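You operate a simulated robot arm through the tools that you are given. There is no shell and no other tool.

You run a simulated two-armed robot. Do the job below in one go: nothing can be reset, and whatever is moved stays where it is left.

Task
Carry the green box with both arms and set it on the top of the yellow cart.

It is judged by the outcome, as a careful person would: the job done as asked, and still so three seconds after it is handed in. It fails if anything else is knocked over, pushed out of place, dropped, spilled or broken.

Robot
Two 6-joint arms with two-finger grippers on one trunk, on a base that moves. Base frame: it is fixed to the floor where the robot stands at the start and does not move with it; the origin is under the middle of the robot, x ahead of it, y to its left, z up. Lengths are in m, angles in degrees, forces in N, time in s.
The left shoulder is at the start at [0.07, 0.148, 1.392], the right one opposite. With the tool pointing down near the work surface each hand reaches from about 0.36 to 0.64 m from the robot's upright axis, wherever it stands, measured 20 degrees to its own side. Places, roughly: green box (37x26x13 cm) [2.9, 0.1, 0.8]; top of the yellow cart [5.5, 2.3, 0.8]. Payload 2.45 kg a hand.
The TCP of each hand is the grasp point between the finger pads, 0.03 m short of the fingertips. In the tool frame z runs along the fingers and y along their closing line. The gripper opens to 0.106 m; its body begins 0.079 m behind the TCP.
Orientation is told as [roll, pitch, yaw] about the base's x, y, z axes, in that order, counted from this pose: with the fingers straight down and closing along the base's y, the tool's x points along the base's -x, its y along +y and its z along -z.

Tools
- The arms move only by the tool move_arm. It takes "left_moves", "right_moves" or both (then of equal length, played together; a hand with none holds still); each is a list of rows, each a list of 2 entries, a list of its own where there are three numbers: the shift along the tool's x, y, z in m, then the turn, a rotation vector about the tool's x, y, z in degrees. In form: [[[tx, ty, tz], [rx, ry, rz]], ...]. A call has 1 to 20 rows; each row is the pose to reach, as a shift and turn from the pose commanded when the call began, along the tool's axes at that moment. "left_fingers" and "right_fingers" are, for a hand that has rows, the finger opening in m, from 0 to 0.106, set as the call begins (left out, the last holds). Each row takes 0.2 s and may step no farther than 0.05 m and 8.6 degrees from the row before; otherwise, or with a gripper value out of range, the whole call is refused. A pose out of reach is approached as far as the arm can. The call stops where the force on the tool passes 40 N (or 10 N more than at its start, if that is more) or the arm is blocked; 0.2 s more then pass. Each finger travels about 0.072 m/s and halts on what it meets, pressing with about 22 N; the grip force reading is that of the motor and also rises with nothing between the fingers. The clock runs only during rows and for 0.2 s after the last one: add rows that repeat a pose to give the fingers time. The reply holds the time, the measured pose of the TCP, the force on the tool along the base axes, the opening and the grip force, in the units named above and with some noise, with the torque about the TCP (base axes, N m) and any sound that the robot's microphone picked up, and new pictures: "show" is both (left out), scene, wrist or none (wrist: the cameras of the hands that moved).
- Cameras (640 x 400 px; columns grow to the right, rows downward): "scene" is now at [0.133, -0.0057, 1.5873]; the picture's right is [-0.15, -0.99, 0.00], its down [-0.74, 0.11, -0.66] and it looks along [0.65, -0.10, -0.75] (base axes); focal length 282 px, centre (320, 200). "left" rides on the left gripper at [0.076, 0.002, -0.106] in its tool frame; the picture's right is [-0.02, 1.00, 0.00], its down [-0.78, -0.02, -0.62] and it looks along [-0.62, -0.01, 0.78] (tool axes); focal length 247 px, centre (320, 200). "right" rides on the right gripper at [0.076, -0.002, -0.106] in its tool frame; the picture's right is [0.02, 1.00, 0.00], its down [-0.78, 0.02, -0.62] and it looks along [-0.62, 0.01, 0.78] (tool axes); focal length 247 px, centre (320, 200). There is no depth. A picture from a camera that has moved, and an enlarged one, comes with that camera's place and axes in the base frame and with its lens. The place of the scene camera against the robot may be out by one fixed shift of up to 0.018 m in any direction.
- raise_lower(by): slides the trunk up (or, below 0, down) by that many m; the arms and the scene camera ride with it, the base frame stays. It gives what a move gives, with no picture.
- drive_base(legs): drives the robot by 1 to 6 legs, each [ahead, left, turn to the left] in m, m and degrees, along the robot's own axes; the way and the turn of a leg run together, so that a leg with both is an arc; at most 1.5 m and 180 degrees a leg. The arms and the cameras ride along, it lands a little off, and it stops where it bumps. It gives what a move gives, and a new picture of the scene camera.
- turn_head(pan, tilt): turns the head with the scene camera to pan (to the left, within 86 degrees either way) and tilt (down, from -29 to 69), counted from straight ahead of the robot. It gives what a move gives, and a new picture of the scene camera.
- enlarge(camera, box): a new picture of the part [left, top, right, bottom] of that camera's present view, enlarged. The clock stands still meanwhile.
- close_job(): hands the job in; it is judged then, once.

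Nothing tells you exact positions but the pictures and the camera data. Unless the task says otherwise, let go and move clear before handing in.

The tools are called by a JSON object that holds its "api" and its "payload". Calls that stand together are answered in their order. move_arm: Moves the arms, as the interface text tells. Its arguments: {"type":"object","properties":{"left_moves":{"type":"array"},"left_fingers":{"type":"number"},"right_moves":{"type":"array"},"right_fingers":{"type":"number"},"show":{"type":"string","enum":["both","scene","wrist","none"]}},"required":[]} The other tools are called the same way: raise_lower (by) moves the trunk up or down; drive_base (legs) drives the base; turn_head (pan, tilt) turns the head that bears the scene camera; enlarge (camera, box) takes an enlarged picture of a part of a camera's view; close_job () hands the job in.

At the start:

```text
time: 0.0
left_position: [0.5765, 0.1802, 1.0483]
left_tcp_rot: [0.0, -0.1, 0.0]
left_wrist_force: [-0.7, -0.1, -0.4]
left_moment: [0.02, 0.0, 0.0]
left_grip_width: 0.106
left_gripper_force: 0.0
right_position: [0.5671, -0.1871, 1.0514]
right_tcp_rot: [0.0, 0.0, -0.1]
right_wrist_force: [-0.4, 0.4, 0.0]
right_moment: [0.0, 0.0, -0.03]
right_grip_width: 0.1059
right_gripper_force: 0.0
trunk travel left (down, up): [-0.865, 0.075]
robot x, y, heading: [-0.0023, -0.0007, 0.0]
head pan, tilt (commanded): [-8.4, 48.7]
```

scene: 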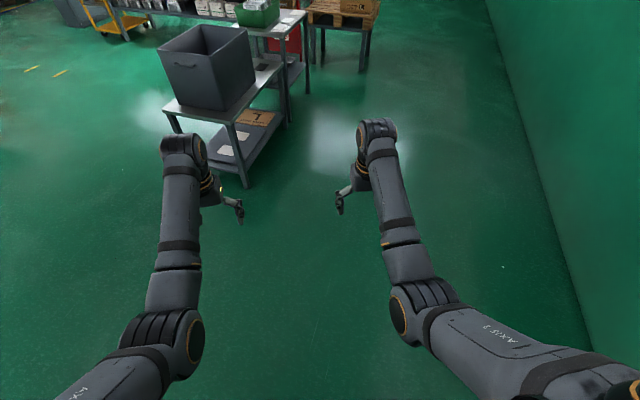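
right: 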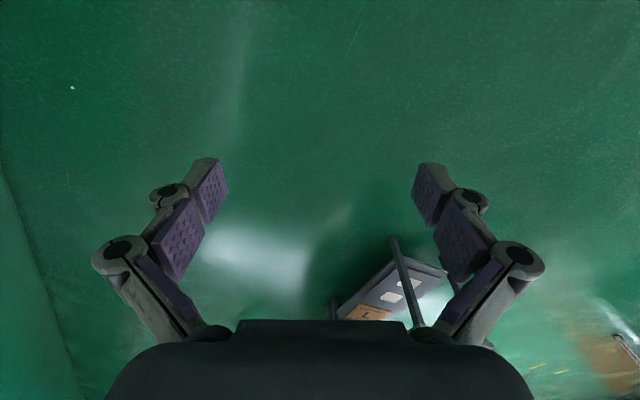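
left: 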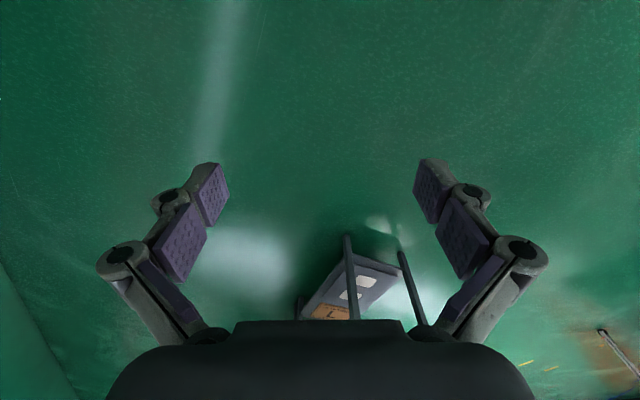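

I see a steel bench with a grey bin ahead, and the green box at the top of the picture, apparently on a longer table. I'll look around with the head before moving.

{"api": "turn_head", "payload": {"pan": 0, "tilt": 20}}

{"api": "turn_head", "payload": {"pan": 40, "tilt": 20}}

```text
time: 0.9
left_position: [0.5759, 0.1797, 1.0483]
left_tcp_rot: [0.0, 0.0, 0.0]
left_wrist_force: [-0.1, -0.5, -0.4]
left_moment: [0.02, 0.04, 0.0]
left_grip_width: 0.1061
left_gripper_force: 0.0
right_position: [0.5669, -0.1892, 1.0517]
right_tcp_rot: [-0.1, 0.1, -0.1]
right_wrist_force: [-0.7, -0.9, 0.4]
right_moment: [0.01, -0.03, 0.02]
right_grip_width: 0.1063
right_gripper_force: 0.2
trunk travel left (down, up): [-0.865, 0.075]
robot x, y, heading: [0.0005, 0.002, 0.0]
head pan, tilt (commanded): [0.0, 20.0]
camera scene: at [0.1487, 0.0057, 1.6311], right [0.0, -1.0, 0.0], down [-0.34, 0.0, -0.94], along [0.94, 0.0, -0.34], focal length 282 px, centre (320, 200)
```

scene: 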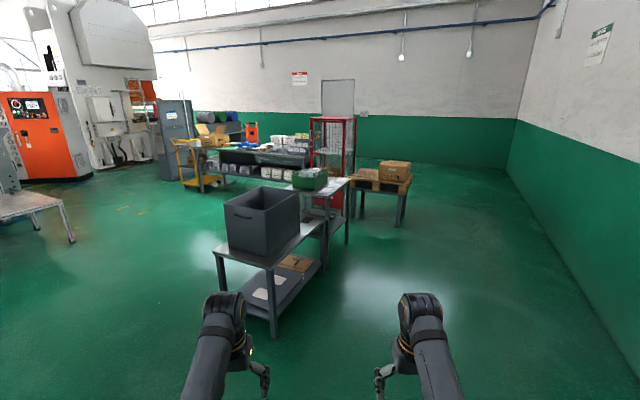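

```text
time: 2.0
left_position: [0.5754, 0.1802, 1.0486]
left_tcp_rot: [0.0, 0.1, 0.0]
left_wrist_force: [0.0, 0.7, 0.8]
left_moment: [0.02, 0.01, 0.03]
left_grip_width: 0.1061
left_gripper_force: 0.0
right_position: [0.5674, -0.1871, 1.052]
right_tcp_rot: [0.0, 0.0, -0.1]
right_wrist_force: [-0.8, 0.0, -0.9]
right_moment: [0.0, 0.03, 0.02]
right_grip_width: 0.1057
right_gripper_force: 0.1
trunk travel left (down, up): [-0.865, 0.075]
robot x, y, heading: [0.0017, 0.0008, 0.3]
head pan, tilt (commanded): [40.0, 20.0]
camera scene: at [0.1271, 0.0654, 1.6312], right [0.64, -0.77, 0.0], down [-0.26, -0.22, -0.94], along [0.72, 0.6, -0.34], focal length 282 px, centre (320, 200)
```

scene: 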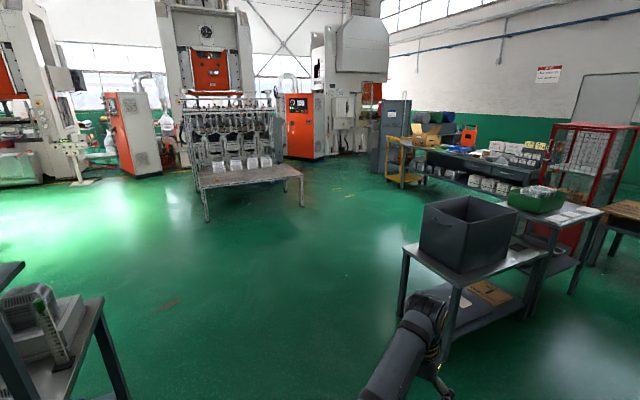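

The green box stands on a steel table behind the bench with the grey bin, and the yellow cart is beyond at the left of a dark workbench. I'll enlarge both views.

{"api": "enlarge", "payload": {"camera": "scene", "box": [360, 90, 640, 300]}}

{"api": "turn_head", "payload": {"pan": 10, "tilt": 20}}

{"api": "enlarge", "payload": {"camera": "scene", "box": [200, 100, 440, 280]}}

```text
1.90 times, centred on (500, 195) of scene
camera zoom: at [0.1271, 0.0654, 1.6312], right [0.64, -0.77, 0.0], down [-0.26, -0.22, -0.94], along [0.72, 0.6, -0.34], focal length 536 px, centre (-23, 210)
```

zoom: 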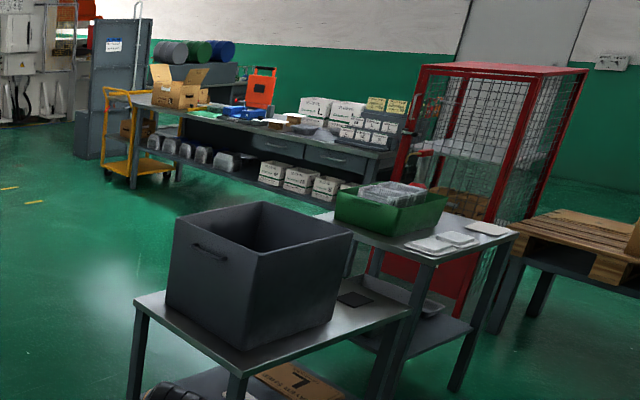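

```text
time: 3.0
left_position: [0.5761, 0.1791, 1.0477]
left_tcp_rot: [0.0, -0.1, 0.0]
left_wrist_force: [0.1, 0.2, 0.3]
left_moment: [-0.04, 0.02, 0.04]
left_grip_width: 0.1063
left_gripper_force: 0.0
right_position: [0.5673, -0.1863, 1.0509]
right_tcp_rot: [0.0, 0.0, -0.1]
right_wrist_force: [-0.1, 1.1, -0.1]
right_moment: [-0.01, -0.04, -0.02]
right_grip_width: 0.1061
right_gripper_force: 0.1
trunk travel left (down, up): [-0.865, 0.075]
robot x, y, heading: [-0.0016, -0.0035, -0.1]
head pan, tilt (commanded): [10.0, 20.0]
camera scene: at [0.1473, 0.022, 1.6312], right [0.17, -0.98, 0.0], down [-0.34, -0.06, -0.94], along [0.93, 0.16, -0.34], focal length 282 px, centre (320, 200)
```

scene: 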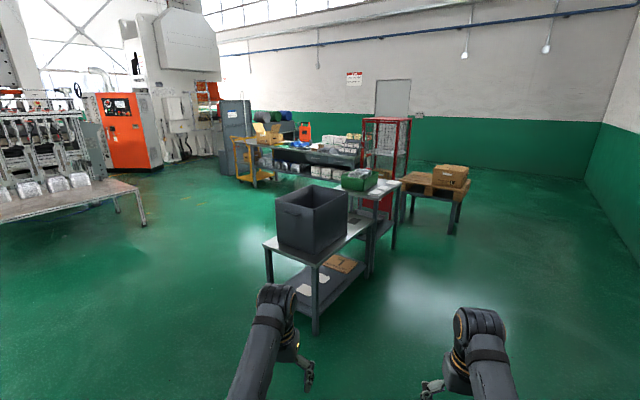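

```text
2.22 times, centred on (320, 190) of scene
camera zoom: at [0.1473, 0.022, 1.6312], right [0.17, -0.98, 0.0], down [-0.34, -0.06, -0.94], along [0.93, 0.16, -0.34], focal length 626 px, centre (320, 222)
```

zoom: 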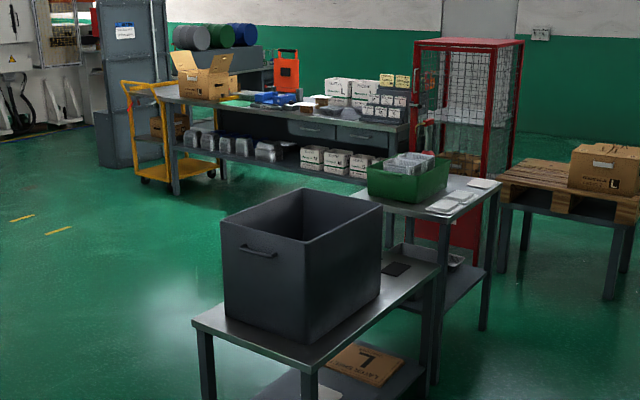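

The furniture group is turned about -24° from my heading. The green box stands on the second table, reachable from its open right side. I'll drive around the right side to a staging point about 1.2 m from the box and look.

{"api": "drive_base", "payload": {"legs": [[1.1, -0.75, 0], [0.9, -0.35, 0], [0, 0, 60]]}}

```text
time: 16.9
left_position: [2.1228, -0.509, 1.0487]
left_tcp_rot: [-0.1, 0.1, 60.0]
left_wrist_force: [0.5, -0.6, -0.8]
left_moment: [-0.01, 0.0, -0.03]
left_grip_width: 0.1057
left_gripper_force: 0.1
right_position: [2.4379, -0.7028, 1.0517]
right_tcp_rot: [0.1, 0.0, 59.8]
right_wrist_force: [0.5, -0.7, 0.6]
right_moment: [-0.01, -0.05, -0.01]
right_grip_width: 0.106
right_gripper_force: 0.0
trunk travel left (down, up): [-0.865, 0.075]
robot x, y, heading: [1.9927, -1.0968, 59.8]
head pan, tilt (commanded): [10.0, 20.0]
camera scene: at [2.0548, -0.9621, 1.6312], right [0.94, -0.34, 0.0], down [-0.12, -0.32, -0.94], along [0.32, 0.88, -0.34], focal length 282 px, centre (320, 200)
```

scene: 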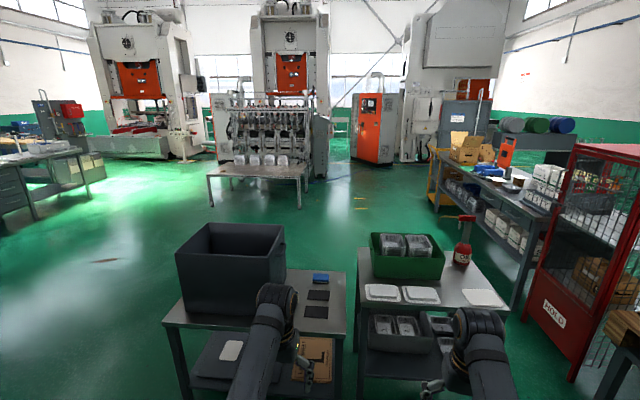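

The box's long side faces me, with clear trays inside it. White trays lie in front of it and a red extinguisher stands close to its right. I'll enlarge the view.

{"api": "turn_head", "payload": {"pan": -20, "tilt": 30}}

{"api": "enlarge", "payload": {"camera": "scene", "box": [200, 120, 440, 270]}}

```text
time: 17.8
left_position: [2.126, -0.5102, 1.0483]
left_tcp_rot: [0.0, 0.0, 60.0]
left_wrist_force: [0.0, 1.2, 0.1]
left_moment: [0.0, 0.0, -0.01]
left_grip_width: 0.1059
left_gripper_force: 0.1
right_position: [2.4395, -0.702, 1.0524]
right_tcp_rot: [0.0, 0.0, 59.8]
right_wrist_force: [-0.7, 0.3, -0.3]
right_moment: [0.04, 0.01, 0.0]
right_grip_width: 0.106
right_gripper_force: 0.1
trunk travel left (down, up): [-0.865, 0.075]
robot x, y, heading: [1.9943, -1.0987, 59.9]
head pan, tilt (commanded): [-20.0, 30.0]
camera scene: at [2.0918, -0.9912, 1.6152], right [0.64, -0.77, 0.0], down [-0.38, -0.32, -0.87], along [0.66, 0.56, -0.5], focal length 282 px, centre (320, 200)
```

scene: 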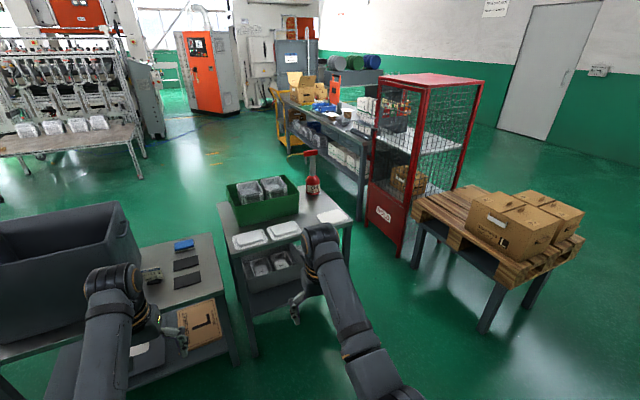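

```text
2.67 times, centred on (320, 195) of scene
camera zoom: at [2.0918, -0.9912, 1.6152], right [0.64, -0.77, 0.0], down [-0.38, -0.32, -0.87], along [0.66, 0.56, -0.5], focal length 751 px, centre (320, 213)
```

zoom: 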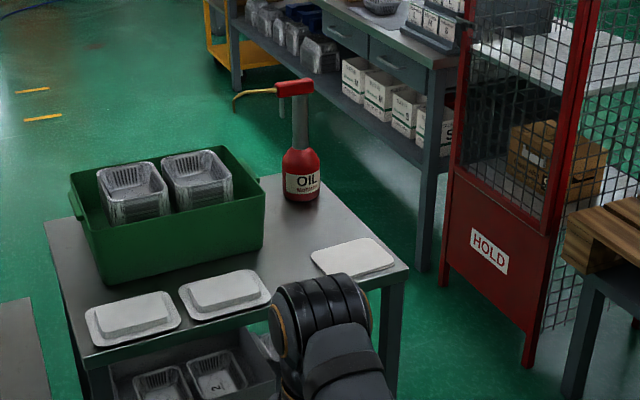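

I can see the tapered green box with two nested stacks of trays, and a tall oil can near its far right side. White lids lie on the near side. I'll creep to about 0.95 m squarely in front of the box and measure again.

{"api": "drive_base", "payload": {"legs": [[0.62, -0.27, 4.5]]}}

{"api": "turn_head", "payload": {"pan": 0, "tilt": 45}}

{"api": "enlarge", "payload": {"camera": "scene", "box": [200, 80, 440, 230]}}

```text
time: 21.6
left_position: [2.6098, -0.0747, 1.0481]
left_tcp_rot: [0.1, 0.0, 64.2]
left_wrist_force: [0.6, 0.5, 0.6]
left_moment: [0.01, 0.0, 0.03]
left_grip_width: 0.1062
left_gripper_force: 0.0
right_position: [2.9372, -0.2427, 1.0524]
right_tcp_rot: [0.1, 0.1, 64.1]
right_wrist_force: [0.1, -0.2, -0.1]
right_moment: [-0.02, 0.01, -0.02]
right_grip_width: 0.1059
right_gripper_force: 0.1
trunk travel left (down, up): [-0.865, 0.075]
robot x, y, heading: [2.5171, -0.6707, 64.3]
head pan, tilt (commanded): [-20.0, 30.0]
camera scene: at [2.6126, -0.5578, 1.6152], right [0.7, -0.72, 0.0], down [-0.36, -0.35, -0.87], along [0.62, 0.6, -0.5], focal length 282 px, centre (320, 200)
```

scene: 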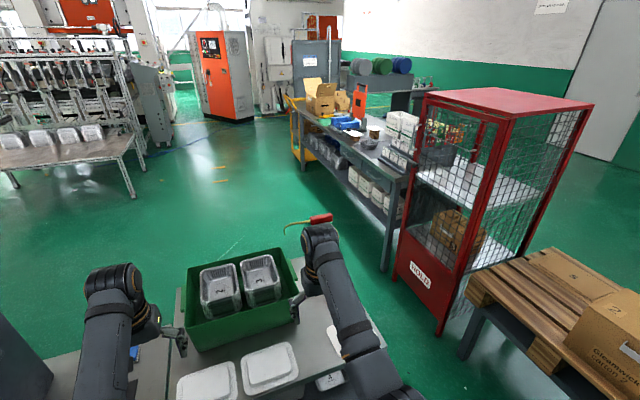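

```text
time: 22.4
left_position: [2.6106, -0.0736, 1.0481]
left_tcp_rot: [0.0, 0.1, 64.2]
left_wrist_force: [-0.7, -0.3, 0.6]
left_moment: [0.0, -0.01, 0.02]
left_grip_width: 0.106
left_gripper_force: 0.0
right_position: [2.9362, -0.2416, 1.0515]
right_tcp_rot: [0.1, -0.1, 64.1]
right_wrist_force: [-0.3, -0.2, 0.6]
right_moment: [-0.01, -0.01, 0.02]
right_grip_width: 0.1056
right_gripper_force: 0.1
trunk travel left (down, up): [-0.865, 0.075]
robot x, y, heading: [2.5217, -0.6695, 64.3]
head pan, tilt (commanded): [0.0, 45.0]
camera scene: at [2.5844, -0.5466, 1.5925], right [0.9, -0.44, 0.0], down [-0.31, -0.64, -0.71], along [0.31, 0.64, -0.71], focal length 282 px, centre (320, 200)
```

scene: 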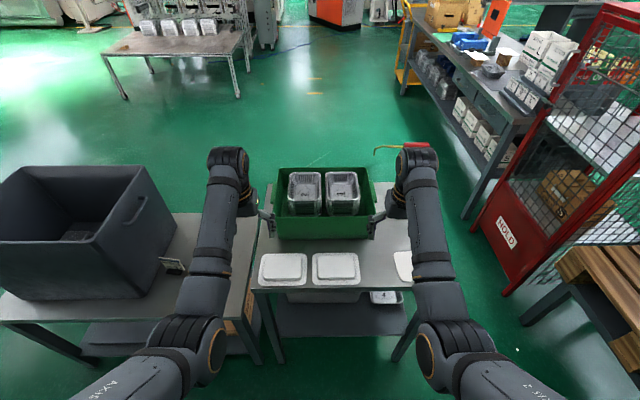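

```text
2.67 times, centred on (320, 155) of scene
camera zoom: at [2.5844, -0.5466, 1.5925], right [0.9, -0.44, 0.0], down [-0.31, -0.64, -0.71], along [0.31, 0.64, -0.71], focal length 751 px, centre (320, 320)
```

zoom: 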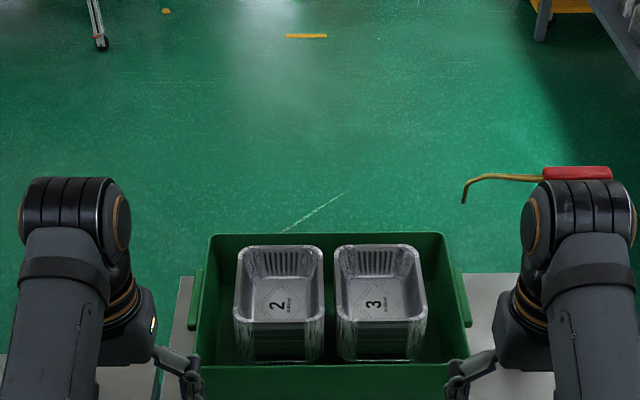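

The box is squarely ahead of me and has a small handle ledge on each short side. I'll check the wrist views to judge the walls, the ledges and the room beside the trays.

{"api": "enlarge", "payload": {"camera": "left", "box": [0, 0, 640, 400]}}

{"api": "enlarge", "payload": {"camera": "right", "box": [0, 0, 640, 400]}}

{"api": "enlarge", "payload": {"camera": "scene", "box": [260, 150, 400, 240]}}

```text
1.00 times, centred on (320, 200) of left (not enlarged: the box is as wide or as high as the picture)
camera zoom: at [2.575, -0.1418, 1.1563], right [-0.89, 0.45, 0.0], down [0.36, 0.7, 0.62], along [0.28, 0.55, -0.78], focal length 247 px, centre (320, 200)
```

zoom: 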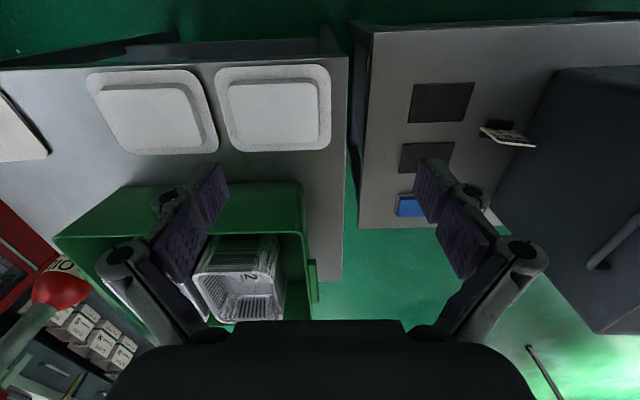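

```text
1.00 times, centred on (320, 200) of right (not enlarged: the box is as wide or as high as the picture)
camera zoom: at [2.9062, -0.3117, 1.1582], right [-0.91, 0.42, 0.0], down [0.33, 0.71, 0.62], along [0.26, 0.56, -0.78], focal length 247 px, centre (320, 200)
```

zoom: 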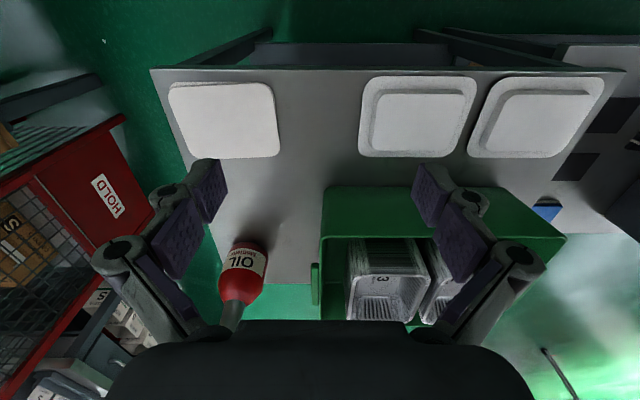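

```text
4.44 times, centred on (330, 195) of scene
camera zoom: at [2.5844, -0.5466, 1.5925], right [0.9, -0.44, 0.0], down [-0.31, -0.64, -0.71], along [0.31, 0.64, -0.71], focal length 1251 px, centre (276, 222)
```

zoom: 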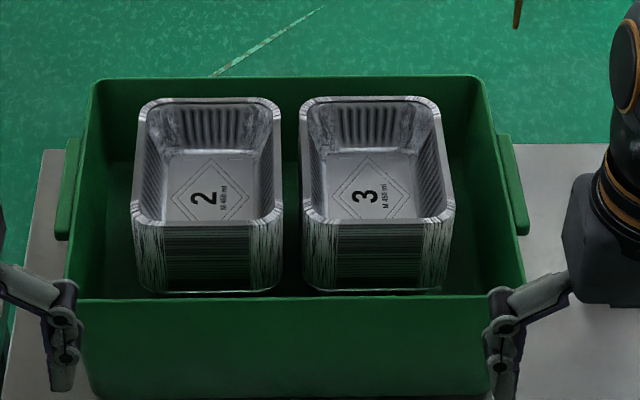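

The rim is near z≈0.885, and the box is about 0.335 m wide at the rim (0.37 with the ledges). It is centred about 0.90 m ahead of me, and the table edge is about 0.56 m ahead. I'll look down to see how far my own base sticks out.

{"api": "turn_head", "payload": {"pan": 0, "tilt": 69}}

{"api": "enlarge", "payload": {"camera": "left", "box": [200, 150, 360, 320]}}

{"api": "enlarge", "payload": {"camera": "right", "box": [200, 150, 440, 320]}}

```text
time: 23.3
left_position: [2.6093, -0.0746, 1.0486]
left_tcp_rot: [0.0, 0.0, 64.2]
left_wrist_force: [-0.2, -0.5, -0.6]
left_moment: [0.02, 0.0, 0.0]
left_grip_width: 0.1055
left_gripper_force: 0.2
right_position: [2.9373, -0.2421, 1.0519]
right_tcp_rot: [0.0, 0.0, 64.1]
right_wrist_force: [0.4, -0.2, 0.1]
right_moment: [-0.06, -0.02, 0.0]
right_grip_width: 0.106
right_gripper_force: 0.1
trunk travel left (down, up): [-0.865, 0.075]
robot x, y, heading: [2.5216, -0.6721, 64.3]
head pan, tilt (commanded): [0.0, 68.8]
camera scene: at [2.5728, -0.5698, 1.5637], right [0.9, -0.44, 0.0], down [-0.41, -0.84, -0.36], along [0.16, 0.33, -0.93], focal length 282 px, centre (320, 200)
```

scene: 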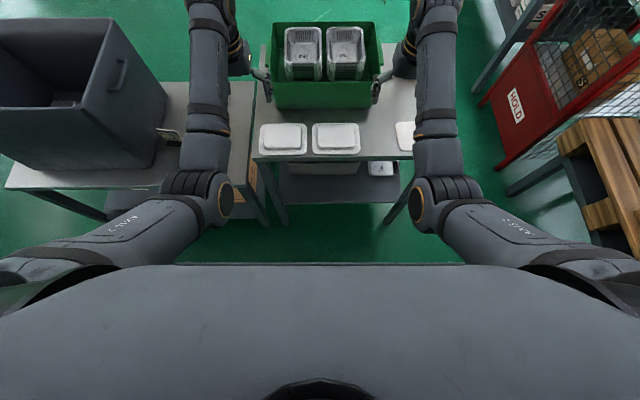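

```text
2.35 times, centred on (280, 235) of left
camera zoom: at [2.5748, -0.1421, 1.1565], right [-0.89, 0.45, 0.0], down [0.36, 0.7, 0.62], along [0.28, 0.55, -0.78], focal length 581 px, centre (414, 118)
```

zoom: 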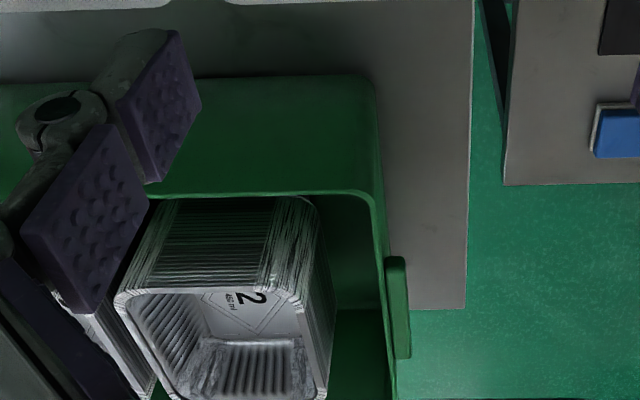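

```text
2.35 times, centred on (320, 235) of right
camera zoom: at [2.9059, -0.312, 1.1584], right [-0.91, 0.42, 0.0], down [0.33, 0.71, 0.62], along [0.26, 0.56, -0.78], focal length 581 px, centre (320, 118)
```

zoom: 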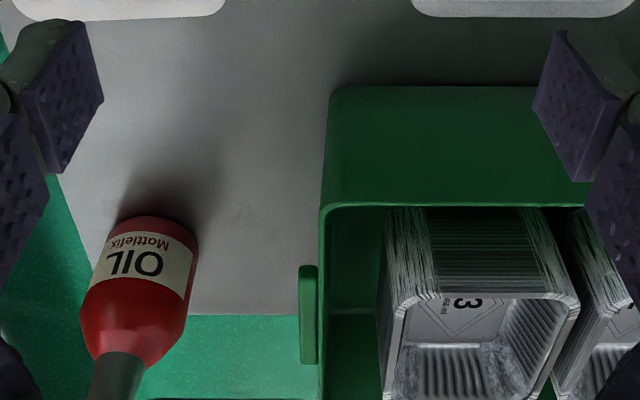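

The base front must lie within about 0.3 m of my axis. My height estimates for the rim disagree (0.885 to 0.925), so I'll enlarge the wrist views to triangulate the rim and the ledges more carefully.

{"api": "enlarge", "payload": {"camera": "left", "box": [20, 160, 180, 260]}}

{"api": "enlarge", "payload": {"camera": "right", "box": [460, 160, 620, 260]}}

{"api": "enlarge", "payload": {"camera": "left", "box": [240, 160, 400, 260]}}

{"api": "enlarge", "payload": {"camera": "right", "box": [240, 160, 400, 260]}}

```text
4.00 times, centred on (100, 210) of left
camera zoom: at [2.5748, -0.1421, 1.1565], right [-0.89, 0.45, 0.0], down [0.36, 0.7, 0.62], along [0.28, 0.55, -0.78], focal length 988 px, centre (1200, 160)
```

zoom: 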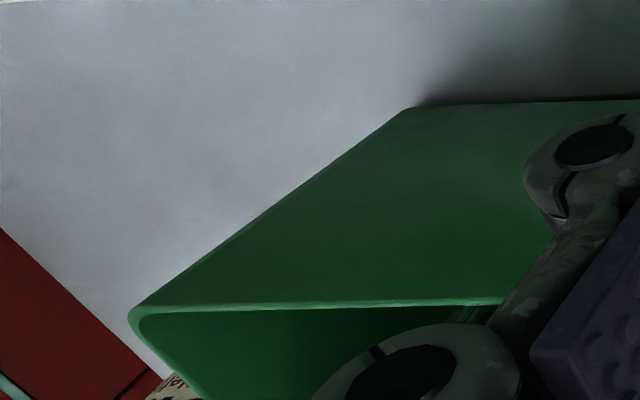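

```text
4.00 times, centred on (540, 210) of right
camera zoom: at [2.9059, -0.312, 1.1584], right [-0.91, 0.42, 0.0], down [0.33, 0.71, 0.62], along [0.26, 0.56, -0.78], focal length 988 px, centre (-560, 160)
```

zoom: 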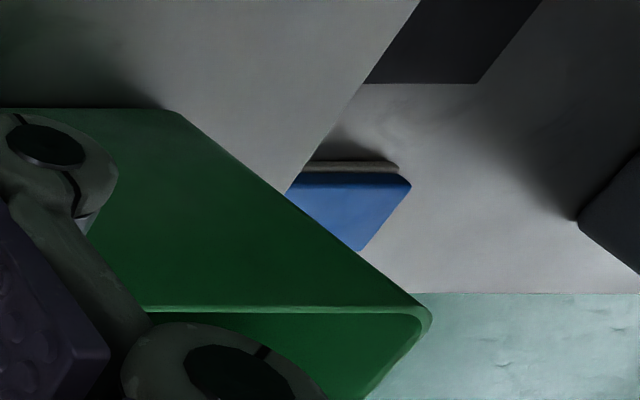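

```text
4.00 times, centred on (320, 210) of left
camera zoom: at [2.5748, -0.1421, 1.1565], right [-0.89, 0.45, 0.0], down [0.36, 0.7, 0.62], along [0.28, 0.55, -0.78], focal length 988 px, centre (320, 160)
```

zoom: 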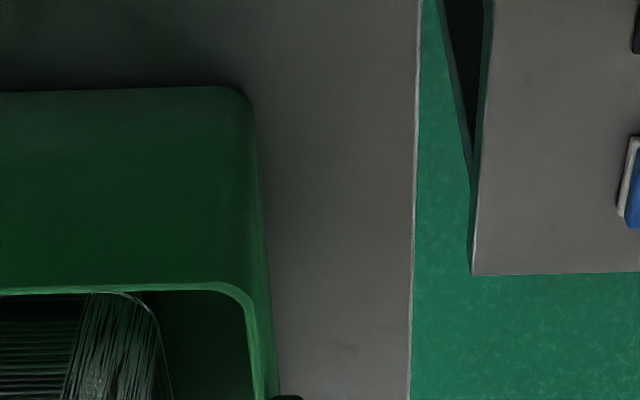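

```text
4.00 times, centred on (320, 210) of right
camera zoom: at [2.9059, -0.312, 1.1584], right [-0.91, 0.42, 0.0], down [0.33, 0.71, 0.62], along [0.26, 0.56, -0.78], focal length 988 px, centre (320, 160)
```

zoom: 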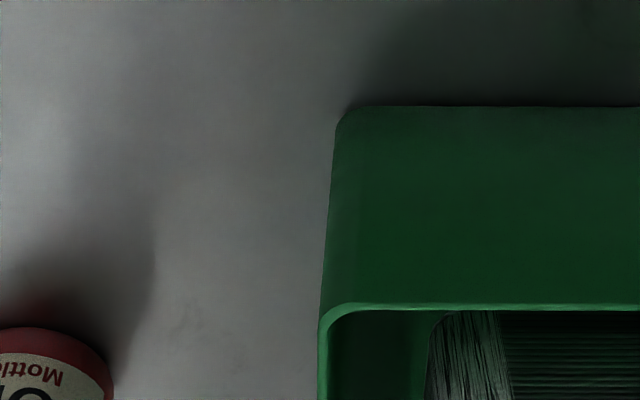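

The wrist stereo puts the rim at z≈0.926 and the table at about 0.80, while the scene camera suggests a bit lower. I'll lower the trunk 0.10 m (needed anyway to gain lift range) with the hands still clear, then compare the views again.

{"api": "raise_lower", "payload": {"by": -0.1}}

{"api": "enlarge", "payload": {"camera": "left", "box": [220, 200, 380, 300]}}

{"api": "enlarge", "payload": {"camera": "right", "box": [240, 200, 400, 300]}}

{"api": "enlarge", "payload": {"camera": "scene", "box": [240, 0, 400, 100]}}

```text
time: 24.6
left_position: [2.6112, -0.0753, 0.9472]
left_tcp_rot: [0.0, 0.0, 64.2]
left_wrist_force: [-0.5, -0.7, 0.0]
left_moment: [0.02, -0.01, -0.03]
left_grip_width: 0.1061
left_gripper_force: 0.3
right_position: [2.9374, -0.2423, 0.9527]
right_tcp_rot: [0.0, 0.0, 64.2]
right_wrist_force: [0.7, -0.1, -0.4]
right_moment: [-0.01, -0.03, 0.04]
right_grip_width: 0.106
right_gripper_force: 0.0
trunk travel left (down, up): [-0.765, 0.175]
robot x, y, heading: [2.5215, -0.6695, 64.3]
head pan, tilt (commanded): [0.0, 68.8]
```

```text
4.00 times, centred on (300, 250) of left
camera zoom: at [2.5747, -0.1422, 1.0566], right [-0.89, 0.45, 0.0], down [0.36, 0.7, 0.62], along [0.28, 0.55, -0.78], focal length 988 px, centre (400, 0)
```

zoom: 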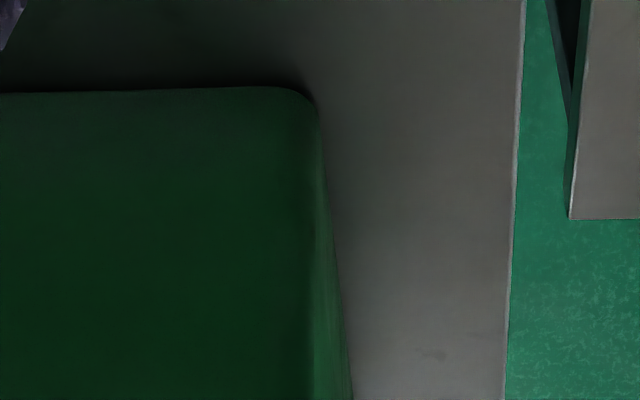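

```text
4.00 times, centred on (320, 250) of right
camera zoom: at [2.9059, -0.3121, 1.0585], right [-0.91, 0.42, 0.0], down [0.33, 0.71, 0.62], along [0.26, 0.57, -0.78], focal length 988 px, centre (320, 0)
```

zoom: 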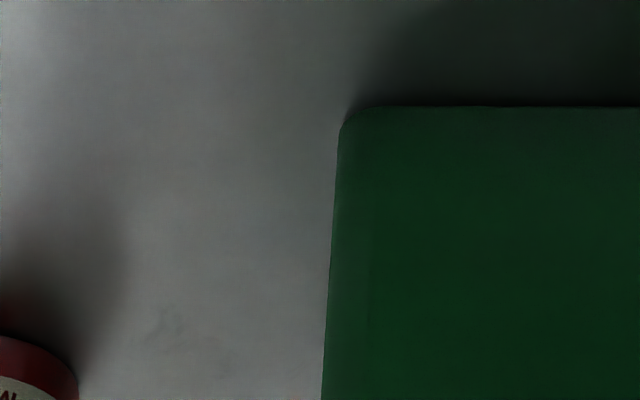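

```text
4.00 times, centred on (320, 50) of scene
camera zoom: at [2.5727, -0.57, 1.4637], right [0.9, -0.44, 0.0], down [-0.41, -0.84, -0.36], along [0.16, 0.33, -0.93], focal length 1126 px, centre (320, 800)
```

zoom: 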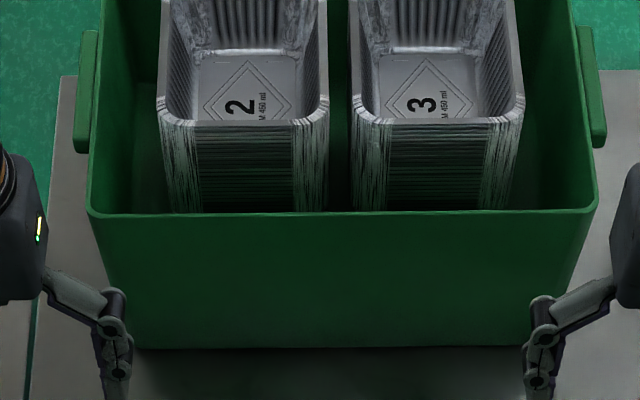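

The trunk move gives a firm result: table top z≈0.803, rim z≈0.93, box centre ≈(2.913, 0.110), table edge 0.556 m ahead of me. Next I'll check how far the arms reach forward, at a safe height, and look sideways for my base's outline.

{"api": "raise_lower", "payload": {"by": 0.1}}

{"api": "turn_head", "payload": {"pan": 80, "tilt": 69}}

{"api": "turn_head", "payload": {"pan": -86, "tilt": 69}}

```text
time: 25.9
left_position: [2.6098, -0.0742, 1.0486]
left_tcp_rot: [0.0, 0.0, 64.2]
left_wrist_force: [0.5, -0.1, -0.3]
left_moment: [0.0, -0.04, -0.03]
left_grip_width: 0.1062
left_gripper_force: 0.1
right_position: [2.9368, -0.2425, 1.0515]
right_tcp_rot: [-0.1, 0.0, 64.1]
right_wrist_force: [0.0, 0.4, 0.0]
right_moment: [-0.01, -0.01, 0.01]
right_grip_width: 0.106
right_gripper_force: 0.0
trunk travel left (down, up): [-0.865, 0.075]
robot x, y, heading: [2.5216, -0.6703, 64.3]
head pan, tilt (commanded): [0.0, 68.8]
```

```text
time: 27.5
left_position: [2.609, -0.0744, 1.0482]
left_tcp_rot: [-0.1, 0.0, 64.2]
left_wrist_force: [0.4, -0.2, 0.7]
left_moment: [0.03, -0.02, -0.01]
left_grip_width: 0.1058
left_gripper_force: 0.0
right_position: [2.9373, -0.2421, 1.0502]
right_tcp_rot: [0.0, 0.0, 64.1]
right_wrist_force: [0.0, -0.4, -0.2]
right_moment: [-0.02, 0.02, -0.03]
right_grip_width: 0.1062
right_gripper_force: 0.0
trunk travel left (down, up): [-0.865, 0.075]
robot x, y, heading: [2.5242, -0.6666, 64.1]
head pan, tilt (commanded): [80.0, 68.8]
camera scene: at [2.5032, -0.5874, 1.5637], right [0.59, 0.81, 0.0], down [0.76, -0.55, -0.36], along [-0.29, 0.21, -0.93], focal length 282 px, centre (320, 200)
```

scene: 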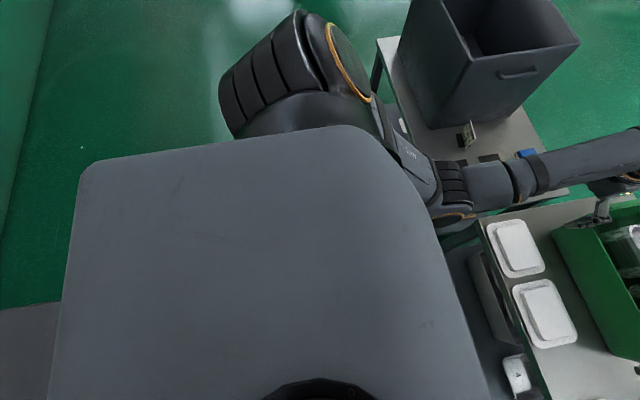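

```text
time: 30.0
left_position: [2.6099, -0.0742, 1.048]
left_tcp_rot: [0.0, 0.0, 64.3]
left_wrist_force: [-0.2, 0.3, -0.2]
left_moment: [0.05, 0.02, 0.01]
left_grip_width: 0.106
left_gripper_force: 0.1
right_position: [2.9368, -0.2424, 1.0515]
right_tcp_rot: [0.0, -0.1, 64.1]
right_wrist_force: [-1.2, 0.1, 0.7]
right_moment: [-0.01, -0.04, -0.03]
right_grip_width: 0.106
right_gripper_force: 0.0
trunk travel left (down, up): [-0.865, 0.075]
robot x, y, heading: [2.5204, -0.6697, 64.0]
head pan, tilt (commanded): [-85.9, 68.8]
camera scene: at [2.6005, -0.6408, 1.5637], right [-0.37, -0.93, 0.0], down [-0.87, 0.34, -0.36], along [0.34, -0.13, -0.93], focal length 282 px, centre (320, 200)
```

scene: 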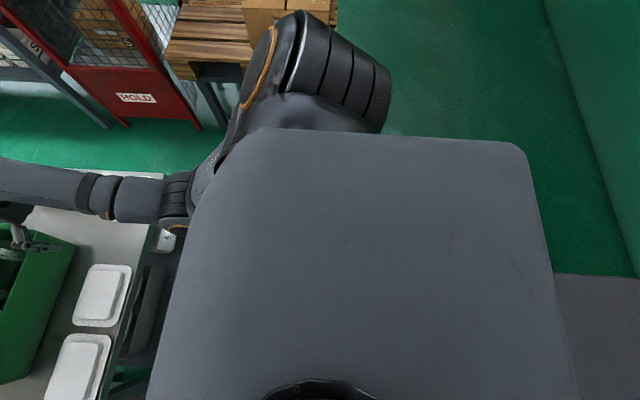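

I need to know how far my base reaches before I creep up to the table. I'll pitch the left hand about 26° so its camera looks down and back at the base.

{"api": "move_arm", "payload": {"left_moves": [[[0, 0, 0], [0, 8.5, 0]], [[0, 0, 0], [0, 17, 0]], [[0, 0, 0], [0, 25.5, 0]], [[0, 0, 0], [0, 25.5, 0]]], "show": "wrist"}}

```text
time: 31.0
left_position: [2.6112, -0.0728, 1.0496]
left_tcp_rot: [0.0, 25.5, 64.2]
left_wrist_force: [0.0, 0.7, 0.1]
left_moment: [0.0, 0.0, 0.02]
left_grip_width: 0.1061
left_gripper_force: 0.0
left hand out of reach, approached as far as the arm can: row 1, 2
right_position: [2.9372, -0.2427, 1.0521]
right_tcp_rot: [0.0, 0.0, 64.2]
right_wrist_force: [-0.4, -0.6, 0.0]
right_moment: [0.01, 0.01, 0.03]
right_grip_width: 0.106
right_gripper_force: 0.1
trunk travel left (down, up): [-0.865, 0.075]
robot x, y, heading: [2.5253, -0.6689, 64.1]
head pan, tilt (commanded): [-85.9, 68.8]
camera left: at [2.5978, -0.0938, 1.1798], right [-0.89, 0.45, -0.01], down [0.44, 0.87, 0.22], along [0.11, 0.2, -0.97], focal length 247 px, centre (320, 200)
```

left: 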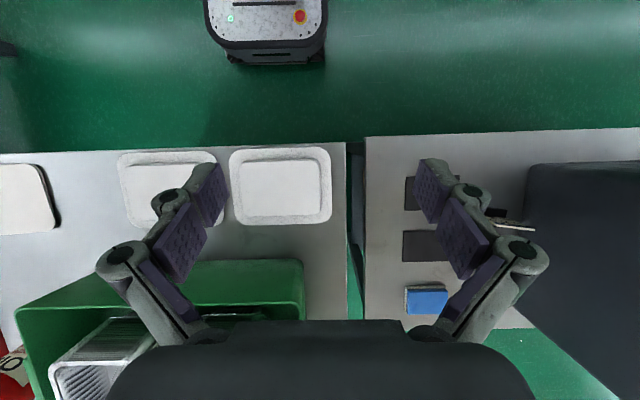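

Very useful: my base front is about 0.23 m ahead of my axis and roughly 0.43 m wide, so I can bring the table edge to about 0.28 m. The oil can's long spout seems to hang over the box's right end at z≈1.07, so I need to look at it closely before bringing the hands in.

{"api": "move_arm", "payload": {"left_moves": [[[0, 0, 0], [0, -8.5, 0]], [[0, 0, 0], [0, -17, 0]], [[0, 0, 0], [0, -25.5, 0]], [[0, 0, 0], [0, -25.5, 0]]], "show": "none"}}

{"api": "turn_head", "payload": {"pan": -15, "tilt": 35}}

{"api": "enlarge", "payload": {"camera": "scene", "box": [220, 120, 420, 245]}}

```text
time: 32.0
left_position: [2.6102, -0.0743, 1.0488]
left_tcp_rot: [0.0, 0.0, 64.2]
left_wrist_force: [-0.2, -0.8, -0.3]
left_moment: [0.01, 0.01, -0.02]
left_grip_width: 0.1059
left_gripper_force: 0.1
left hand out of reach, approached as far as the arm can: row 1, 2
right_position: [2.9376, -0.2421, 1.051]
right_tcp_rot: [0.0, 0.0, 64.1]
right_wrist_force: [-0.2, 1.5, -0.8]
right_moment: [-0.02, -0.01, -0.01]
right_grip_width: 0.1061
right_gripper_force: 0.1
trunk travel left (down, up): [-0.865, 0.075]
robot x, y, heading: [2.5185, -0.6715, 64.1]
head pan, tilt (commanded): [-85.9, 68.8]
```

```text
time: 33.4
left_position: [2.6111, -0.0734, 1.0484]
left_tcp_rot: [0.0, 0.0, 64.1]
left_wrist_force: [-0.5, 0.7, -0.6]
left_moment: [0.02, 0.0, -0.02]
left_grip_width: 0.1061
left_gripper_force: 0.0
right_position: [2.9373, -0.2424, 1.0514]
right_tcp_rot: [0.0, -0.1, 64.1]
right_wrist_force: [-1.0, -0.6, 0.2]
right_moment: [0.01, 0.02, 0.0]
right_grip_width: 0.1059
right_gripper_force: 0.0
trunk travel left (down, up): [-0.865, 0.075]
robot x, y, heading: [2.524, -0.6713, 64.0]
head pan, tilt (commanded): [-15.0, 35.0]
camera scene: at [2.6061, -0.5535, 1.6073], right [0.76, -0.65, 0.0], down [-0.38, -0.43, -0.82], along [0.54, 0.62, -0.57], focal length 282 px, centre (320, 200)
```

scene: 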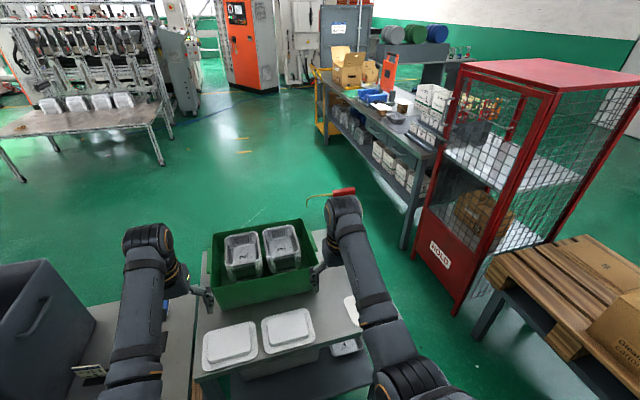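

```text
3.20 times, centred on (320, 182) of scene
camera zoom: at [2.6061, -0.5535, 1.6073], right [0.76, -0.65, 0.0], down [-0.38, -0.43, -0.82], along [0.54, 0.62, -0.57], focal length 901 px, centre (320, 256)
```

zoom: 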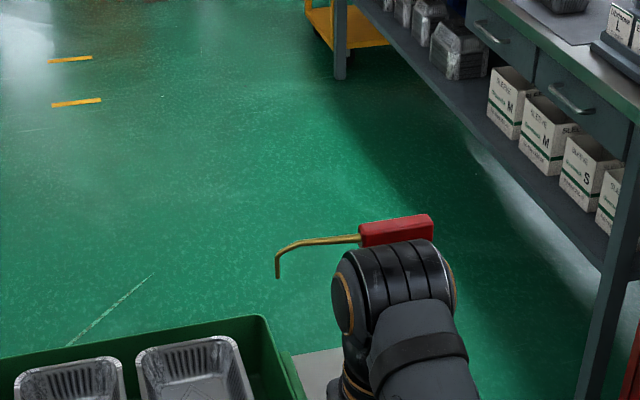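

The oil can's spout tip hangs at about z=1.05, right above the box's right wall and slightly beyond its middle. So I'll tilt both hands 30° (bodies leaning back toward me) to keep them clear of it, and later pull the box out before lifting it high. First I'll tilt the hands and narrow the fingers here in the clear.

{"api": "move_arm", "payload": {"left_moves": [[[0, 0, 0], [0, -6, 0]], [[0, 0, 0], [0, -12, 0]], [[0, 0, 0], [0, -18, 0]], [[0, 0, 0], [0, -24, 0]], [[0, 0, 0], [0, -30, 0]], [[0, 0, 0], [0, -30, 0]], [[0, 0, 0], [0, -30, 0]]], "right_moves": [[[0, 0, 0], [0, -6, 0]], [[0, 0, 0], [0, -12, 0]], [[0, 0, 0], [0, -18, 0]], [[0, 0, 0], [0, -24, 0]], [[0, 0, 0], [0, -30, 0]], [[0, 0, 0], [0, -30, 0]], [[0, 0, 0], [0, -30, 0]]], "left_fingers": 0.045, "right_fingers": 0.045, "show": "both"}}

```text
time: 35.0
left_position: [2.6113, -0.0744, 1.0487]
left_tcp_rot: [0.0, -29.9, 64.2]
left_wrist_force: [-0.3, 0.3, 0.4]
left_moment: [0.0, 0.01, -0.01]
left_grip_width: 0.0449
left_gripper_force: 0.1
right_position: [2.9377, -0.2415, 1.0523]
right_tcp_rot: [0.0, -30.0, 64.2]
right_wrist_force: [0.6, 0.2, 0.4]
right_moment: [-0.02, 0.02, 0.01]
right_grip_width: 0.0448
right_gripper_force: 0.0
trunk travel left (down, up): [-0.865, 0.075]
robot x, y, heading: [2.5214, -0.6713, 64.5]
head pan, tilt (commanded): [-15.0, 35.0]
camera scene: at [2.6062, -0.5533, 1.6073], right [0.76, -0.65, 0.0], down [-0.37, -0.43, -0.82], along [0.54, 0.62, -0.57], focal length 282 px, centre (320, 200)
camera right: at [2.8871, -0.3506, 1.1058], right [-0.91, 0.42, -0.01], down [0.15, 0.34, 0.93], along [0.39, 0.84, -0.37], focal length 247 px, centre (320, 200)
camera left: at [2.5562, -0.1805, 1.104], right [-0.89, 0.45, 0.01], down [0.17, 0.32, 0.93], along [0.42, 0.83, -0.37], focal length 247 px, centre (320, 200)
```

scene: 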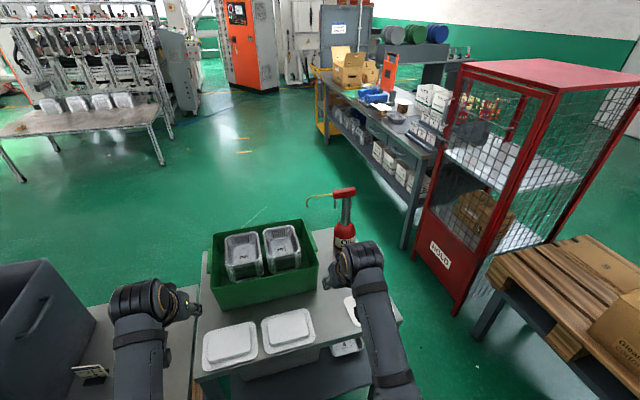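
right: 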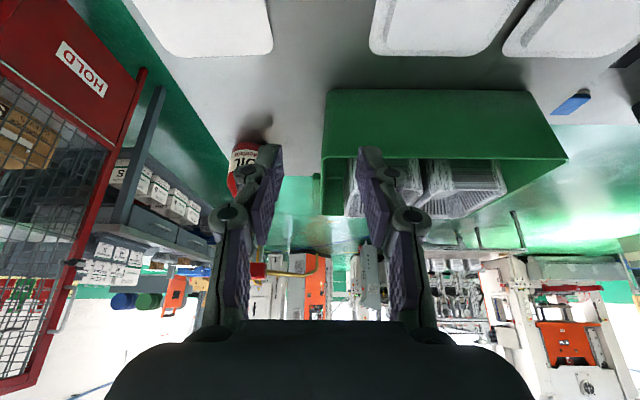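
left: 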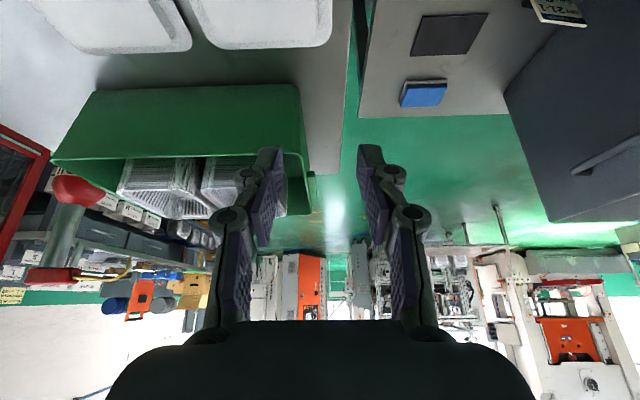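

The tilted wrist views now show the oil can and its spout. I'll enlarge both to pin down the spout and the ledges.

{"api": "enlarge", "payload": {"camera": "right", "box": [220, 130, 380, 290]}}

{"api": "enlarge", "payload": {"camera": "left", "box": [20, 160, 180, 300]}}

{"api": "enlarge", "payload": {"camera": "left", "box": [200, 70, 360, 230]}}

{"api": "enlarge", "payload": {"camera": "scene", "box": [190, 170, 390, 310]}}

```text
2.50 times, centred on (300, 210) of right
camera zoom: at [2.8871, -0.3506, 1.1058], right [-0.91, 0.42, -0.01], down [0.15, 0.34, 0.93], along [0.39, 0.84, -0.37], focal length 617 px, centre (370, 175)
```

zoom: 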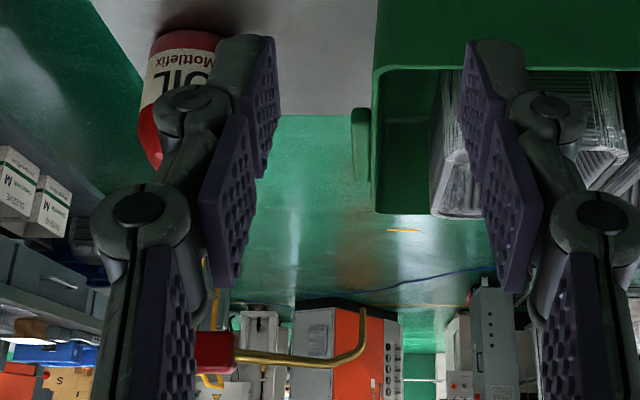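

```text
2.86 times, centred on (100, 230) of left
camera zoom: at [2.5562, -0.1805, 1.104], right [-0.89, 0.45, 0.01], down [0.17, 0.32, 0.93], along [0.42, 0.83, -0.37], focal length 706 px, centre (949, 114)
```

zoom: 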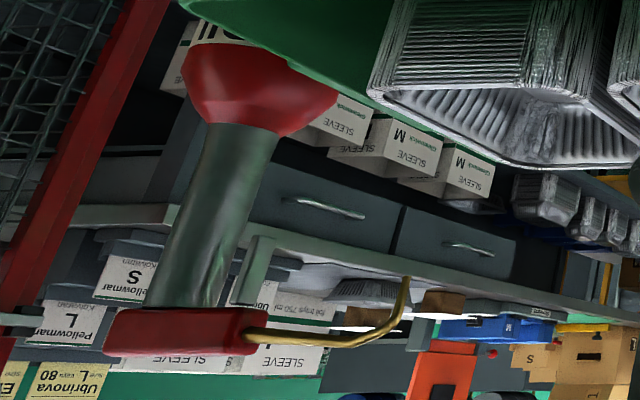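

```text
2.50 times, centred on (280, 150) of left
camera zoom: at [2.5562, -0.1805, 1.104], right [-0.89, 0.45, 0.01], down [0.17, 0.32, 0.93], along [0.42, 0.83, -0.37], focal length 617 px, centre (420, 325)
```

zoom: 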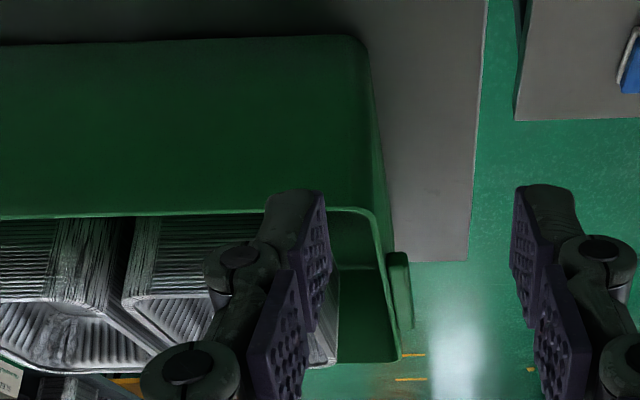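

```text
2.86 times, centred on (290, 240) of scene
camera zoom: at [2.6062, -0.5533, 1.6073], right [0.76, -0.65, 0.0], down [-0.37, -0.43, -0.82], along [0.54, 0.62, -0.57], focal length 804 px, centre (406, 86)
```

zoom: 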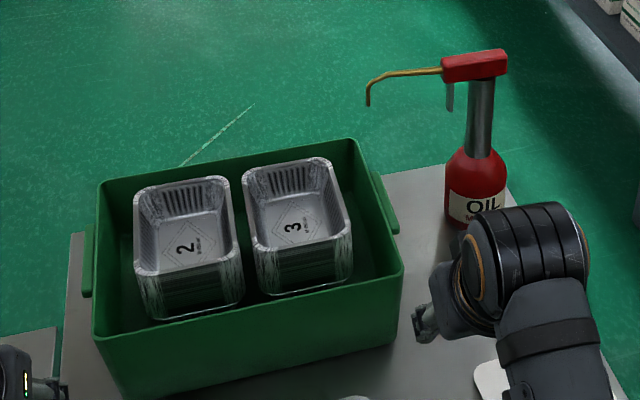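

The spout tip is at about 0.92 m ahead, 0.19 m right and z≈1.03 in my present frame. The plan is to drive 0.23 m closer with the hands at z≈1.05, which stops the fingertips about 0.1 m short of the spout.

{"api": "drive_base", "payload": {"legs": [[0.12, -0.008, 0]]}}

```text
time: 36.3
left_position: [2.6686, 0.029, 1.0499]
left_tcp_rot: [0.0, -30.1, 64.2]
left_wrist_force: [-0.1, -0.3, -0.4]
left_moment: [0.03, 0.01, 0.02]
left_grip_width: 0.0451
left_gripper_force: 0.1
right_position: [2.996, -0.1403, 1.0533]
right_tcp_rot: [0.0, -30.1, 64.1]
right_wrist_force: [1.2, 0.2, -0.3]
right_moment: [-0.01, 0.02, 0.01]
right_grip_width: 0.0452
right_gripper_force: 0.0
trunk travel left (down, up): [-0.865, 0.075]
robot x, y, heading: [2.5792, -0.5654, 64.2]
head pan, tilt (commanded): [-15.0, 35.0]
camera scene: at [2.6645, -0.4512, 1.6076], right [0.76, -0.65, 0.0], down [-0.37, -0.43, -0.82], along [0.54, 0.62, -0.57], focal length 282 px, centre (320, 200)
```

scene: 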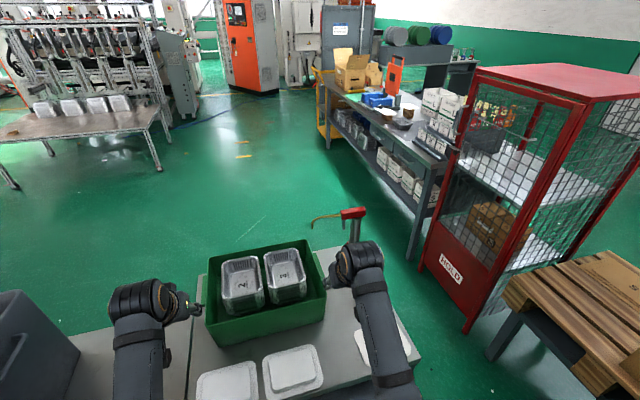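

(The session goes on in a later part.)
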